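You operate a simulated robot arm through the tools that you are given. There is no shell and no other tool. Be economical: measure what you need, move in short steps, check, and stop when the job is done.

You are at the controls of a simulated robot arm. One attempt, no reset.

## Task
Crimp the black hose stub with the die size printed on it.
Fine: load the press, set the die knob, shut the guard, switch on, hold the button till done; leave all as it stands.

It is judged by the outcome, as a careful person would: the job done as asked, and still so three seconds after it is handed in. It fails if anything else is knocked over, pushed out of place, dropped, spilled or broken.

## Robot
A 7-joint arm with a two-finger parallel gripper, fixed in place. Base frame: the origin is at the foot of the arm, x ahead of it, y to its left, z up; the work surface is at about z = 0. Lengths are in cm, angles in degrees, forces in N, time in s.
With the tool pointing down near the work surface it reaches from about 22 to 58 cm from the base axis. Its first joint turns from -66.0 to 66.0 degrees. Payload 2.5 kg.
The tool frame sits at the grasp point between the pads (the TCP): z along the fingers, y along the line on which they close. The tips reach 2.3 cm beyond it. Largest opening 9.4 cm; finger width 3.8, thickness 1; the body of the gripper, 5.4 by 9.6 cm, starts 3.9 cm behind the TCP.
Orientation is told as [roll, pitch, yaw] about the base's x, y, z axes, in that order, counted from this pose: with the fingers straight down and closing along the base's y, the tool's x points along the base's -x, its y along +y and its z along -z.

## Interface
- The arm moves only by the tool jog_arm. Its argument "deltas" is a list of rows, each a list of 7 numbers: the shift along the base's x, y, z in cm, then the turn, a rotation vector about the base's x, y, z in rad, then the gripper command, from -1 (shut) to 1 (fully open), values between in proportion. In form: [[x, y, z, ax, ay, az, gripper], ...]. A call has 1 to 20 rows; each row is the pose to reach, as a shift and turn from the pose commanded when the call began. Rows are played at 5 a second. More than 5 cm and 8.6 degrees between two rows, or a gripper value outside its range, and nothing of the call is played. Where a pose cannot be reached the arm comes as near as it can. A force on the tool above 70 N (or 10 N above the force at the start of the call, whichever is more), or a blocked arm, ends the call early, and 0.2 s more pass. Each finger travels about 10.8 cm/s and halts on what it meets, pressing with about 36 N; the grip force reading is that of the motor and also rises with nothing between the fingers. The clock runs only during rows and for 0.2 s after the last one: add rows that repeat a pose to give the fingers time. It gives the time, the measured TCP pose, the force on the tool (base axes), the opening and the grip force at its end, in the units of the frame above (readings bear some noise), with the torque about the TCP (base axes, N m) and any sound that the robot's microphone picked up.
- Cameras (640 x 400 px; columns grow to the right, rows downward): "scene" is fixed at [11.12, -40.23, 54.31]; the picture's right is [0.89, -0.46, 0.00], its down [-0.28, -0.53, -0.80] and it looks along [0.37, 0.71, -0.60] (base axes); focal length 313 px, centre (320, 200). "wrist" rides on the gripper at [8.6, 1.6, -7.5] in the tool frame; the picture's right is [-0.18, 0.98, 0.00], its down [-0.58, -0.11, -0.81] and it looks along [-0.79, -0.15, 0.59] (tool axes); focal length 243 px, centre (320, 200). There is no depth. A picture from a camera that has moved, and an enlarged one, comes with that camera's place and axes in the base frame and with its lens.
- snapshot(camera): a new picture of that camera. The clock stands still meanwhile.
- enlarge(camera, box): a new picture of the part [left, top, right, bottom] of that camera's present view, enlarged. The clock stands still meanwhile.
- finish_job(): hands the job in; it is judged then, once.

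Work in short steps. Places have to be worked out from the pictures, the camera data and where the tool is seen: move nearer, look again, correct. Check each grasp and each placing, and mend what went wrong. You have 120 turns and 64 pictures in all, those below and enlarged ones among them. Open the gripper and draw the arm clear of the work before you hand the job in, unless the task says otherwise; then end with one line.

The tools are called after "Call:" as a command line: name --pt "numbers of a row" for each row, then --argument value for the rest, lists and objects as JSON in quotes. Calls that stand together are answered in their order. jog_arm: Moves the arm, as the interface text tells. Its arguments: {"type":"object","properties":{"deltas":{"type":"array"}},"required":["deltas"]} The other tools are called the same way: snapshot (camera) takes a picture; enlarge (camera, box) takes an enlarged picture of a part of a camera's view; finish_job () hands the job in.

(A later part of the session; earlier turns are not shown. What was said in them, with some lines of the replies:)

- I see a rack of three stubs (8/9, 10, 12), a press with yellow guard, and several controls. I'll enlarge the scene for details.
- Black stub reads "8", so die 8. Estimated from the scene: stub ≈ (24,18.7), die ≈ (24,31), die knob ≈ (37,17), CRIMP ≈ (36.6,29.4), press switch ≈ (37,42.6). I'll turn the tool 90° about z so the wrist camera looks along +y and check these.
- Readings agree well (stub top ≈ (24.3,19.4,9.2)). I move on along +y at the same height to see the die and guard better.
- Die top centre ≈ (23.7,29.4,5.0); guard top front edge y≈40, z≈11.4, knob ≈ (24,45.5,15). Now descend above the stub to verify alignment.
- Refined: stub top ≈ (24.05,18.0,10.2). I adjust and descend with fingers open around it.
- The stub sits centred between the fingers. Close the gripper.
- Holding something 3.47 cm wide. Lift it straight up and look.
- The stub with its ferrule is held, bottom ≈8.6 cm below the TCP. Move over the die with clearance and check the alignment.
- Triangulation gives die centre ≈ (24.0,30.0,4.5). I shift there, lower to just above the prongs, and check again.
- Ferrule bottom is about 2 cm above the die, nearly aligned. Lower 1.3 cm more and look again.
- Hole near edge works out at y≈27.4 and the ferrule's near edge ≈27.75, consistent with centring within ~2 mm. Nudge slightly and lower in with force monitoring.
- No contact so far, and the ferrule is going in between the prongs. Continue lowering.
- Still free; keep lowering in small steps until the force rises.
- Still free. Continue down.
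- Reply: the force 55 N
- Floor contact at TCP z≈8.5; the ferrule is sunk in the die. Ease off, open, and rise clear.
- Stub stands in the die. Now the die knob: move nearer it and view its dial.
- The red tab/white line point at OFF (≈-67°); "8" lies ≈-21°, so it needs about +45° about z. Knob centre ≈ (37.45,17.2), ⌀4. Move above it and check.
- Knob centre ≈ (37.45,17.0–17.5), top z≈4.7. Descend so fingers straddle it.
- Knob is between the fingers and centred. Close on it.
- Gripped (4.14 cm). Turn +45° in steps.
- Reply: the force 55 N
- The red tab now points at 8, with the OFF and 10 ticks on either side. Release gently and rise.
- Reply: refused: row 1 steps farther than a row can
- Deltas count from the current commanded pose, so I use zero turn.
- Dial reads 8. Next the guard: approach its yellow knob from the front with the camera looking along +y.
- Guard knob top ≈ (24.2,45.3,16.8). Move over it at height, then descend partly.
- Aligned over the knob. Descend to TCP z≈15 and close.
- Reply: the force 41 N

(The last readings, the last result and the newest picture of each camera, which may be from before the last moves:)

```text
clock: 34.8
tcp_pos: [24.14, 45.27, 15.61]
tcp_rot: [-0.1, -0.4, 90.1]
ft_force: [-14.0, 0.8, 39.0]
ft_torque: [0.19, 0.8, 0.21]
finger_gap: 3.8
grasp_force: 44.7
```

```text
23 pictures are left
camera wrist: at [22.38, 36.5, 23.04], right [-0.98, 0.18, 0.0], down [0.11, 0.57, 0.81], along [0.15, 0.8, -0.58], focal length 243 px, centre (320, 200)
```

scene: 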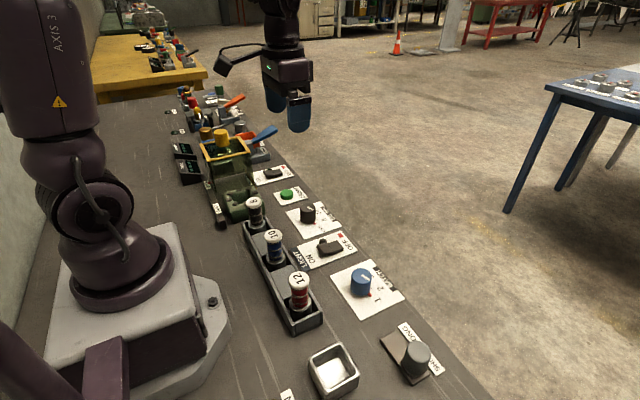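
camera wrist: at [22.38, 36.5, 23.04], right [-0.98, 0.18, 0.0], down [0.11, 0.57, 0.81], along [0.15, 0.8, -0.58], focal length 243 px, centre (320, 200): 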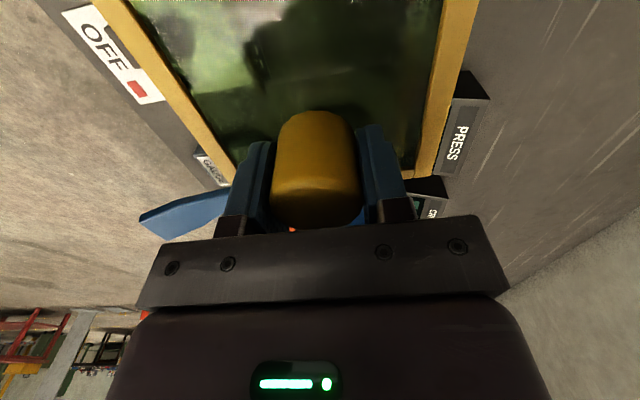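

Gripped; tips press lightly on the guard top (39 N up), so I ease the command up 0.4 and begin sliding the guard toward -y.

Call:
jog_arm --pt "0 0 0.4 0 0 0 -1" --pt "0 -0.5 0.4 0 0 0 -1" --pt "0 -1 0.4 0 0 0 -1" --pt "0 -1.5 0.4 0 0 0 -1" --pt "0 -2 0.4 0 0 0 -1" --pt "0 -2 0.4 0 0 0 -1"

Call:
enlarge --camera "scene" --box '[190, 90, 310, 190]'

```text
clock: 36.2
tcp_pos: [23.93, 43.14, 15.6]
tcp_rot: [0.2, 0.1, 90.2]
ft_force: [-21.4, -0.6, -1.1]
ft_torque: [1.36, -1.84, 0.69]
finger_gap: 3.82
grasp_force: 44.9
```

```text
4.00 times, centred on (250, 140) of scene
camera zoom: at [11.12, -40.23, 54.31], right [0.89, -0.46, 0.0], down [-0.28, -0.53, -0.8], along [0.37, 0.71, -0.6], focal length 1252 px, centre (600, 440)
```

zoom: 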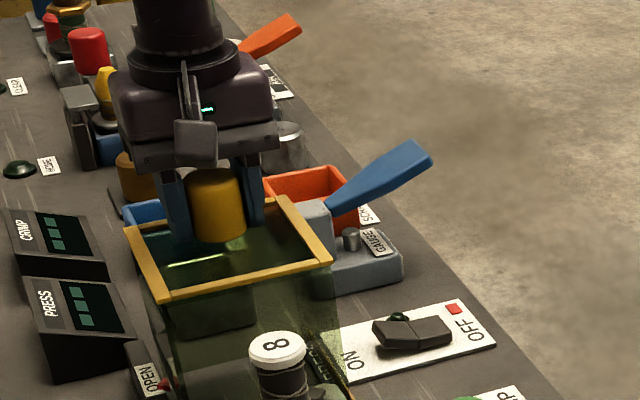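

The guard slides with the tool. Continue, relieving side load by -0.2 in x.

Call:
jog_arm --pt "-0.2 -0.8 0 0 0 0 -1" --pt "-0.2 -1.6 0 0 0 0 -1" --pt "-0.2 -2.4 0 0 0 0 -1" --pt "-0.2 -3.2 0 0 0 0 -1" --pt "-0.2 -4 0 0 0 0 -1" --pt "-0.2 -4.8 0 0 0 0 -1" --pt "-0.2 -5.6 0 0 0 0 -1" --pt "-0.2 -6.4 0 0 0 0 -1" --pt "-0.2 -6.4 0 0 0 0 -1"

Call:
enlarge --camera "scene" --box '[190, 110, 310, 215]'

```text
clock: 38.2
tcp_pos: [24.06, 36.54, 15.69]
tcp_rot: [0.0, 0.2, 89.9]
ft_force: [-3.0, -0.3, -16.0]
ft_torque: [-0.62, -0.72, -0.59]
finger_gap: 3.76
grasp_force: 44.6
```

```text
3.81 times, centred on (250, 162) of scene
camera zoom: at [11.12, -40.22, 54.31], right [0.89, -0.46, 0.0], down [-0.28, -0.53, -0.8], along [0.37, 0.71, -0.6], focal length 1192 px, centre (587, 343)
```

zoom: 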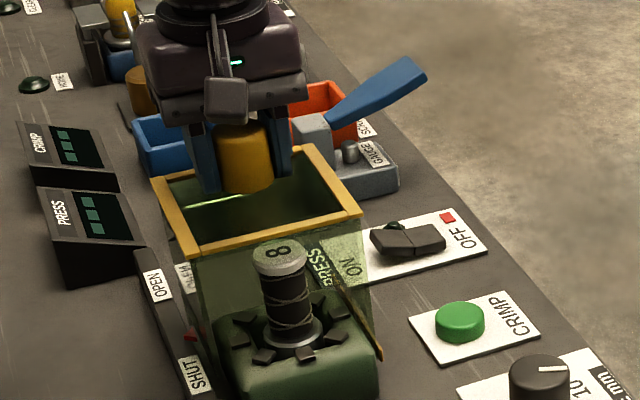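

Guard passes over the stub cleanly. Continue to the SHUT stop.

Call:
jog_arm --pt "0 -0.8 -0.1 0 0 0 -1" --pt "0 -1.6 -0.1 0 0 0 -1" --pt "0 -2.4 -0.1 0 0 0 -1" --pt "0 -3.2 -0.1 0 0 0 -1" --pt "0 -4 -0.1 0 0 0 -1" --pt "0 -4.6 -0.1 0 0 0 -1" --pt "0 -4.6 -0.1 0 0 0 -1"

Call:
enlarge --camera "scene" --box '[190, 130, 310, 235]'

```text
clock: 39.8
tcp_pos: [23.97, 32.61, 15.77]
tcp_rot: [-0.4, -0.9, 90.1]
ft_force: [13.7, 41.2, -15.6]
ft_torque: [-0.01, 1.35, 0.24]
finger_gap: 3.81
grasp_force: 45.0
```

```text
3.81 times, centred on (250, 182) of scene
camera zoom: at [11.13, -40.22, 54.31], right [0.89, -0.46, 0.0], down [-0.28, -0.53, -0.8], along [0.37, 0.71, -0.6], focal length 1192 px, centre (587, 267)
```

zoom: 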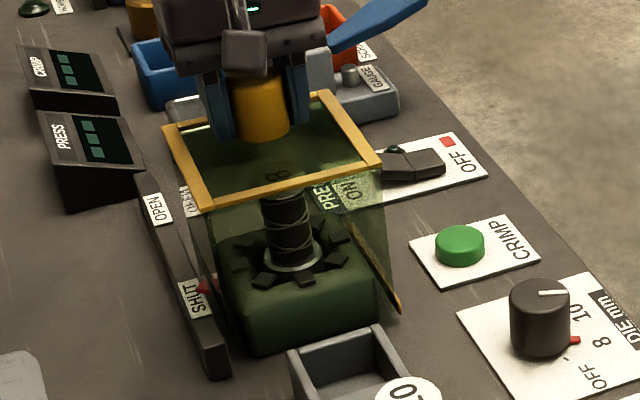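

Firm stop (41 N) with the red marker at SHUT in the same relation it had to OPEN. Relax the push, open, and rise.

Call:
jog_arm --pt "0 0.2 0 0 0 0 -1" --pt "0 0.2 0 0 0 0 -0.1" --pt "0 0.2 0 0 0 0 0.4" --pt "0 0.2 0 0 0 0 0.4" --pt "0 0.2 2 0 0 0 0.4" --pt "0 0.2 5 0 0 0 0.4" --pt "0 0.2 8 0 0 0 0.4"

Call:
enlarge --camera "scene" --box '[190, 130, 310, 235]'

Call:
snapshot --camera "wrist"

```text
clock: 41.4
tcp_pos: [23.84, 32.29, 23.5]
tcp_rot: [0.0, 0.1, 90.0]
ft_force: [-0.1, -0.1, -0.1]
ft_torque: [0.02, 0.01, -0.03]
finger_gap: 6.57
grasp_force: 0.1
```

```text
3.81 times, centred on (250, 182) of scene
camera zoom: at [11.12, -40.23, 54.31], right [0.89, -0.46, 0.0], down [-0.28, -0.53, -0.8], along [0.37, 0.71, -0.6], focal length 1192 px, centre (587, 267)
```

zoom: 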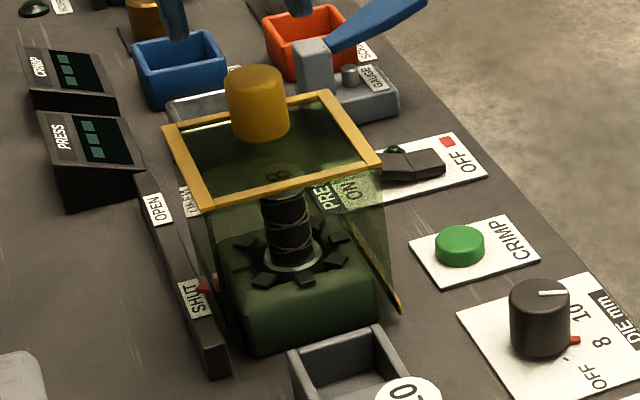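

```text
18 pictures are left
camera wrist: at [22.2, 23.56, 31.0], right [-0.98, 0.18, 0.0], down [0.11, 0.58, 0.81], along [0.15, 0.79, -0.59], focal length 243 px, centre (320, 200)
```

wrist: 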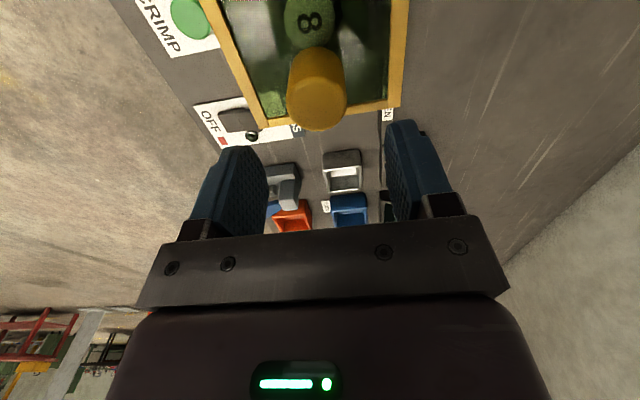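

Guard shut. Now go look closely at the PRESS switch, closing the gripper on the way.

Call:
jog_arm --pt "4 0 0 0 0 0 0" --pt "8 0 0 0 0 0 -0.5" --pt "12 1 0 0 0 0 -1" --pt "12.5 2 -4 0 0 0 -1" --pt "12.5 2 -7 0 0 0 -1" --pt "12.5 2 -7 0 0 0 -1"

Call:
enlarge --camera "wrist" --box '[200, 40, 440, 240]'

Call:
enlarge --camera "scene" --box '[240, 150, 320, 210]'

```text
clock: 42.8
tcp_pos: [36.43, 34.38, 16.55]
tcp_rot: [-0.1, 0.0, 90.0]
ft_force: [0.7, -0.7, -0.3]
ft_torque: [0.03, -0.03, -0.03]
finger_gap: 0.01
grasp_force: 36.0
```

```text
2.00 times, centred on (320, 140) of wrist
camera zoom: at [34.82, 25.66, 24.03], right [-0.98, 0.18, 0.0], down [0.11, 0.58, 0.81], along [0.15, 0.79, -0.59], focal length 485 px, centre (320, 320)
```

zoom: 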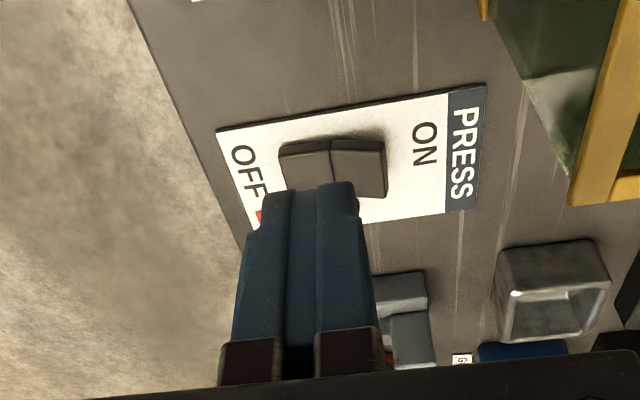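

```text
6.67 times, centred on (280, 180) of scene
camera zoom: at [11.12, -40.23, 54.31], right [0.89, -0.46, 0.0], down [-0.28, -0.53, -0.8], along [0.37, 0.71, -0.6], focal length 2087 px, centre (587, 333)
```

zoom: 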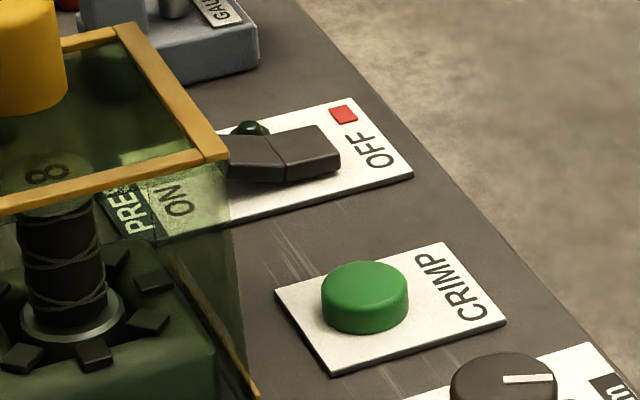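

ON half of the rocker ≈ (35.3,42.2). Move closed fingertips above it and down to TCP z≈6.5.

Call:
jog_arm --pt "-0.4 2.5 0 0 0 0 -1" --pt "-0.8 5 0 0 0 0 -1" --pt "-1.2 7.5 0 0 0 0 -1" --pt "-1.2 7.5 -4 0 0 0 -1" --pt "-1.2 7.5 -8 0 0 0 -1" --pt "-1.2 7.5 -10 0 0 0 -1" --pt "-1.2 7.5 -10 0 0 0 -1"

Call:
enlarge --camera "wrist" --box '[220, 40, 420, 240]'

Call:
enlarge --camera "scene" --box '[230, 130, 320, 200]'

```text
clock: 44.4
tcp_pos: [35.24, 41.71, 6.53]
tcp_rot: [-0.1, 0.0, 90.1]
ft_force: [0.0, 0.4, 0.0]
ft_torque: [-0.01, 0.02, -0.03]
finger_gap: 0.0
grasp_force: 36.3
```

```text
2.00 times, centred on (320, 140) of wrist
camera zoom: at [33.66, 33.08, 13.98], right [-0.98, 0.18, 0.0], down [0.11, 0.58, 0.81], along [0.15, 0.79, -0.59], focal length 485 px, centre (320, 320)
```

zoom: 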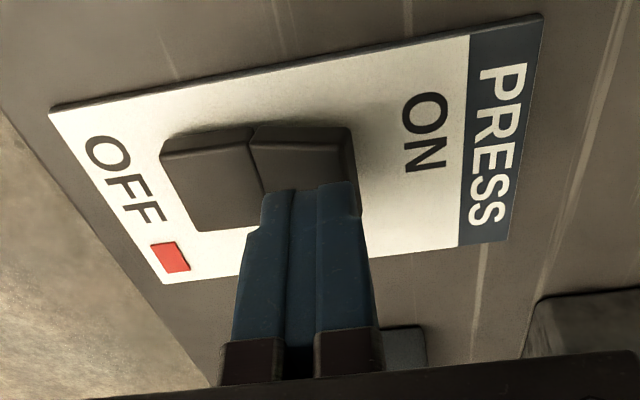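

```text
5.71 times, centred on (275, 165) of scene
camera zoom: at [11.12, -40.23, 54.31], right [0.89, -0.46, 0.0], down [-0.28, -0.53, -0.8], along [0.37, 0.71, -0.6], focal length 1789 px, centre (577, 400)
```

zoom: 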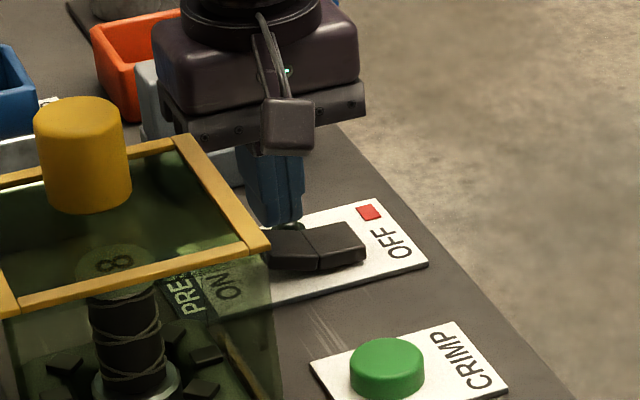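

Fingers are over the ON half. Press down in small steps.

Call:
jog_arm --pt "0 0 -1 0 0 0 -1" --pt "0 0 -2 0 0 0 -1" --pt "0 0 -2.5 0 0 0 -1" --pt "0 0 -2.8 0 0 0 -1" --pt "0 0 -3.1 0 0 0 -1" --pt "0 0 -3.4 0 0 0 -1"

```text
clock: 45.6
tcp_pos: [35.36, 41.73, 4.04]
tcp_rot: [0.2, 0.3, 89.9]
ft_force: [-3.9, -3.2, 8.8]
ft_torque: [0.03, 0.0, 0.04]
finger_gap: 0.0
grasp_force: 36.6
stopped in row 5: the force on the tool passed its limit at 78 N (the readings are from after the stop); the commanded pose is now the measured one
```

It pressed to 78 N. Back off a bit and look at whether it flipped.

Call:
jog_arm --pt "0 0 2 0 0 0 -1" --pt "0 0 6 0 0 0 -1" --pt "0 0 9 0 0 0 -1" --pt "0 -4 12 0 0 0 -1" --pt "0 -4 12 0 0 0 -1"

Call:
enlarge --camera "scene" --box '[190, 130, 320, 210]'

```text
clock: 46.8
tcp_pos: [35.4, 37.77, 16.1]
tcp_rot: [0.1, 0.2, 89.9]
ft_force: [-0.2, 0.8, 0.6]
ft_torque: [0.04, 0.02, 0.0]
finger_gap: 0.01
grasp_force: 36.1
```

```text
4.92 times, centred on (255, 170) of scene
camera zoom: at [11.12, -40.23, 54.31], right [0.89, -0.46, 0.0], down [-0.28, -0.53, -0.8], along [0.37, 0.71, -0.6], focal length 1541 px, centre (640, 348)
```

zoom: 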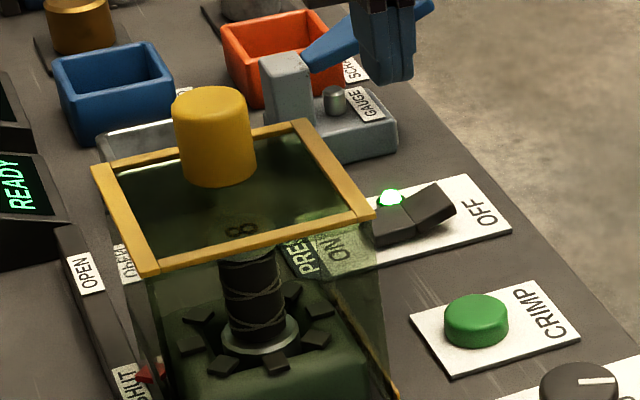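

READY shows and the switch lamp is lit. Now go over the CRIMP button ≈ (36.8,29.6).

Call:
jog_arm --pt "0.7 -3 0 0 0 0 -1" --pt "1.5 -6 0 0 0 0 -1" --pt "1.5 -8.1 0 0 0 0 -1" --pt "1.5 -8.1 -4 0 0 0 -1" --pt "1.5 -8.1 -8 0 0 0 -1" --pt "1.5 -8.1 -10 0 0 0 -1" --pt "1.5 -8.1 -10 0 0 0 -1"

Call:
enlarge --camera "wrist" --box '[220, 40, 420, 240]'

Call:
enlarge --camera "scene" --box '[190, 130, 340, 230]'

```text
clock: 48.4
tcp_pos: [36.76, 29.68, 6.03]
tcp_rot: [0.1, 0.2, 90.0]
ft_force: [-1.0, -0.3, -0.1]
ft_torque: [-0.03, 0.0, 0.0]
finger_gap: 0.03
grasp_force: 36.0
```

```text
2.00 times, centred on (320, 140) of wrist
camera zoom: at [35.19, 20.97, 13.55], right [-0.98, 0.19, 0.0], down [0.11, 0.58, 0.8], along [0.15, 0.79, -0.59], focal length 485 px, centre (320, 320)
```

zoom: 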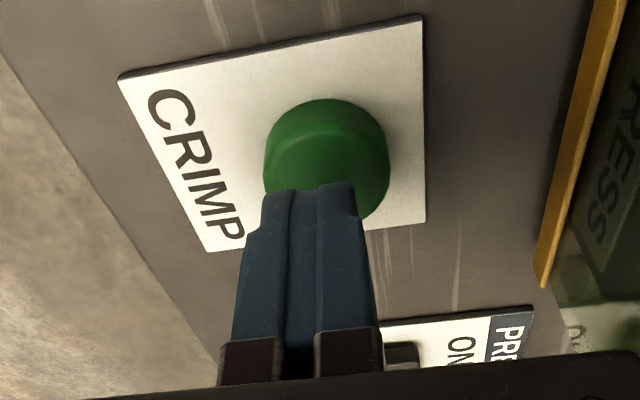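

```text
4.00 times, centred on (265, 180) of scene
camera zoom: at [11.12, -40.23, 54.31], right [0.89, -0.46, 0.0], down [-0.28, -0.53, -0.8], along [0.37, 0.71, -0.6], focal length 1252 px, centre (540, 280)
```

zoom: 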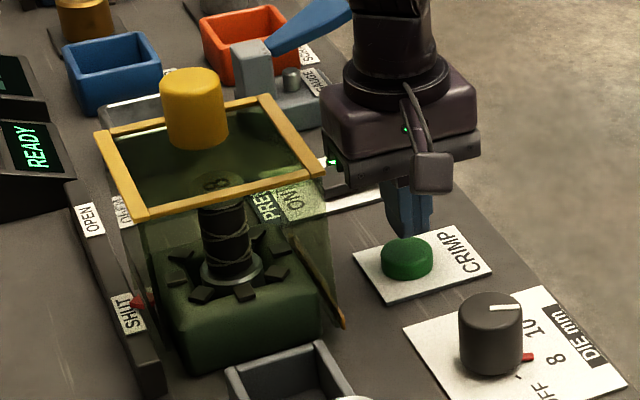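

Button top ≈ (36.6,29.8), right below the tips. Press slowly to contact.

Call:
jog_arm --pt "-0.1 0.1 -0.8 0 0 0 -1" --pt "-0.1 0.1 -1.4 0 0 0 -1" --pt "-0.1 0.1 -1.7 0 0 0 -1" --pt "-0.1 0.1 -1.9 0 0 0 -1" --pt "-0.1 0.1 -1.9 0 0 0 -1"

```text
clock: 49.6
tcp_pos: [36.71, 29.8, 4.12]
tcp_rot: [0.0, 0.2, 89.9]
ft_force: [0.4, 0.4, 0.3]
ft_torque: [0.01, 0.03, 0.01]
finger_gap: 0.03
grasp_force: 35.9
```

No contact yet; continue downward in 0.1 steps.

Call:
jog_arm --pt "0 0 -0.1 0 0 0 -1" --pt "0 0 -0.2 0 0 0 -1" --pt "0 0 -0.3 0 0 0 -1" --pt "0 0 -0.3 0 0 0 -1"

```text
clock: 50.6
tcp_pos: [36.72, 29.85, 3.83]
tcp_rot: [0.1, 0.2, 89.9]
ft_force: [-0.1, 0.8, 1.0]
ft_torque: [0.06, -0.01, 0.04]
finger_gap: 0.01
grasp_force: 36.2
```

Call:
jog_arm --pt "0 0 -0.1 0 0 0 -1" --pt "0 0 -0.2 0 0 0 -1" --pt "0 0 -0.3 0 0 0 -1" --pt "0 0 -0.35 0 0 0 -1" --pt "0 0 -0.35 0 0 0 -1"

```text
clock: 51.8
tcp_pos: [36.68, 29.68, 3.47]
tcp_rot: [0.1, 0.4, 89.9]
ft_force: [0.7, -1.3, 2.8]
ft_torque: [0.04, -0.03, 0.03]
finger_gap: 0.0
grasp_force: 36.0
heard: click
```

Heard a click: the button is in. Press a touch more and hold.

Call:
jog_arm --pt "0 0 -0.1 0 0 0 -1" --pt "0 0 -0.1 0 0 0 -1" --pt "0 0 -0.1 0 0 0 -1" --pt "0 0 -0.1 0 0 0 -1" --pt "0 0 -0.1 0 0 0 -1" --pt "0 0 -0.1 0 0 0 -1"

Call:
enlarge --camera "scene" --box '[170, 130, 320, 230]'

```text
clock: 53.2
tcp_pos: [36.75, 29.67, 3.47]
tcp_rot: [0.1, 0.2, 89.9]
ft_force: [0.3, -3.1, 5.5]
ft_torque: [0.04, 0.01, 0.02]
finger_gap: 0.0
grasp_force: 35.9
```

```text
4.00 times, centred on (245, 180) of scene
camera zoom: at [11.12, -40.23, 54.31], right [0.89, -0.46, 0.0], down [-0.28, -0.53, -0.8], along [0.37, 0.71, -0.6], focal length 1252 px, centre (620, 280)
```

zoom: 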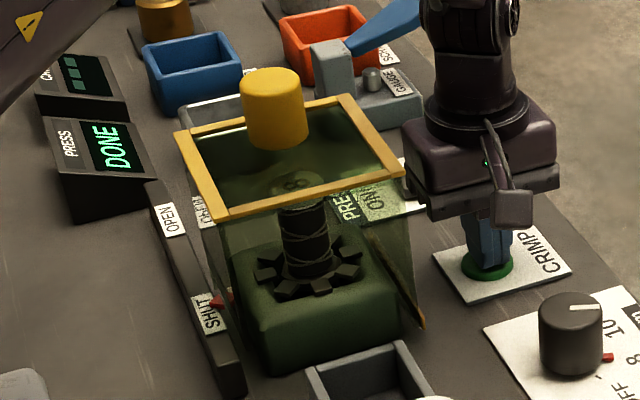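

The PRESS display reads DONE. Release by rising straight up, leave everything as it stands, open the gripper clear, and check.

Call:
jog_arm --pt "0 0 2 0 0 0 -1" --pt "0 0 6 0 0 0 -1" --pt "0 0 10 0 0 0 -1" --pt "0 -2 14 0 0 0 -1" --pt "0 -5 18 0 0 0 0" --pt "0 -8 20 0 0 0 1" --pt "0 -11 20 0 0 0 1" --pt "0 -11 20 0 0 0 1"

Call:
enlarge --camera "scene" --box '[160, 110, 340, 250]'

Call:
snapshot --camera "scene"

```text
clock: 55.0
tcp_pos: [36.61, 18.77, 23.3]
tcp_rot: [0.1, 0.2, 89.9]
ft_force: [-0.1, -0.1, -0.3]
ft_torque: [0.01, -0.01, 0.0]
finger_gap: 9.4
grasp_force: 0.1
```

```text
2.86 times, centred on (250, 180) of scene
camera zoom: at [11.12, -40.23, 54.31], right [0.89, -0.46, 0.0], down [-0.28, -0.53, -0.8], along [0.37, 0.71, -0.6], focal length 894 px, centre (520, 257)
```

zoom: 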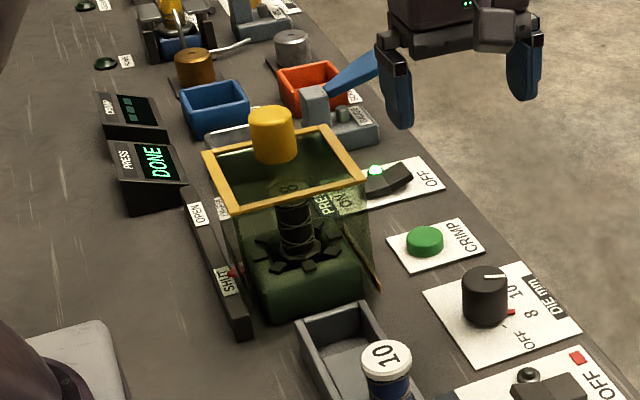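

```text
8 pictures are left
```

scene: 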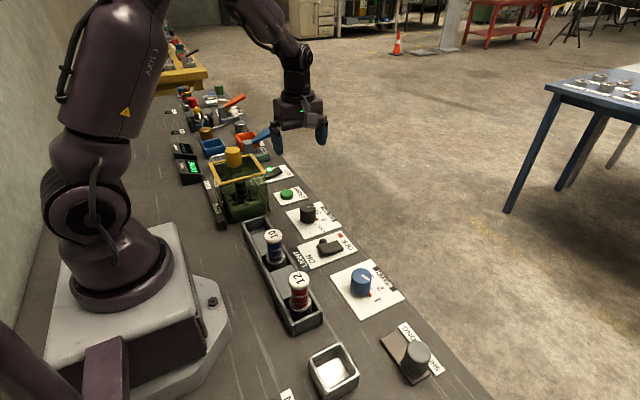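

DONE still shows, the dial is at 8, the guard is shut, the press is on, nothing else has moved, and the arm is clear with the gripper open. I'm handing the job in.

Call:
finish_job

```text
The job is handed in.
```

The black stub is crimped with die 8: the press display reads DONE, and the press is left on with the guard shut and the stub still in the die.
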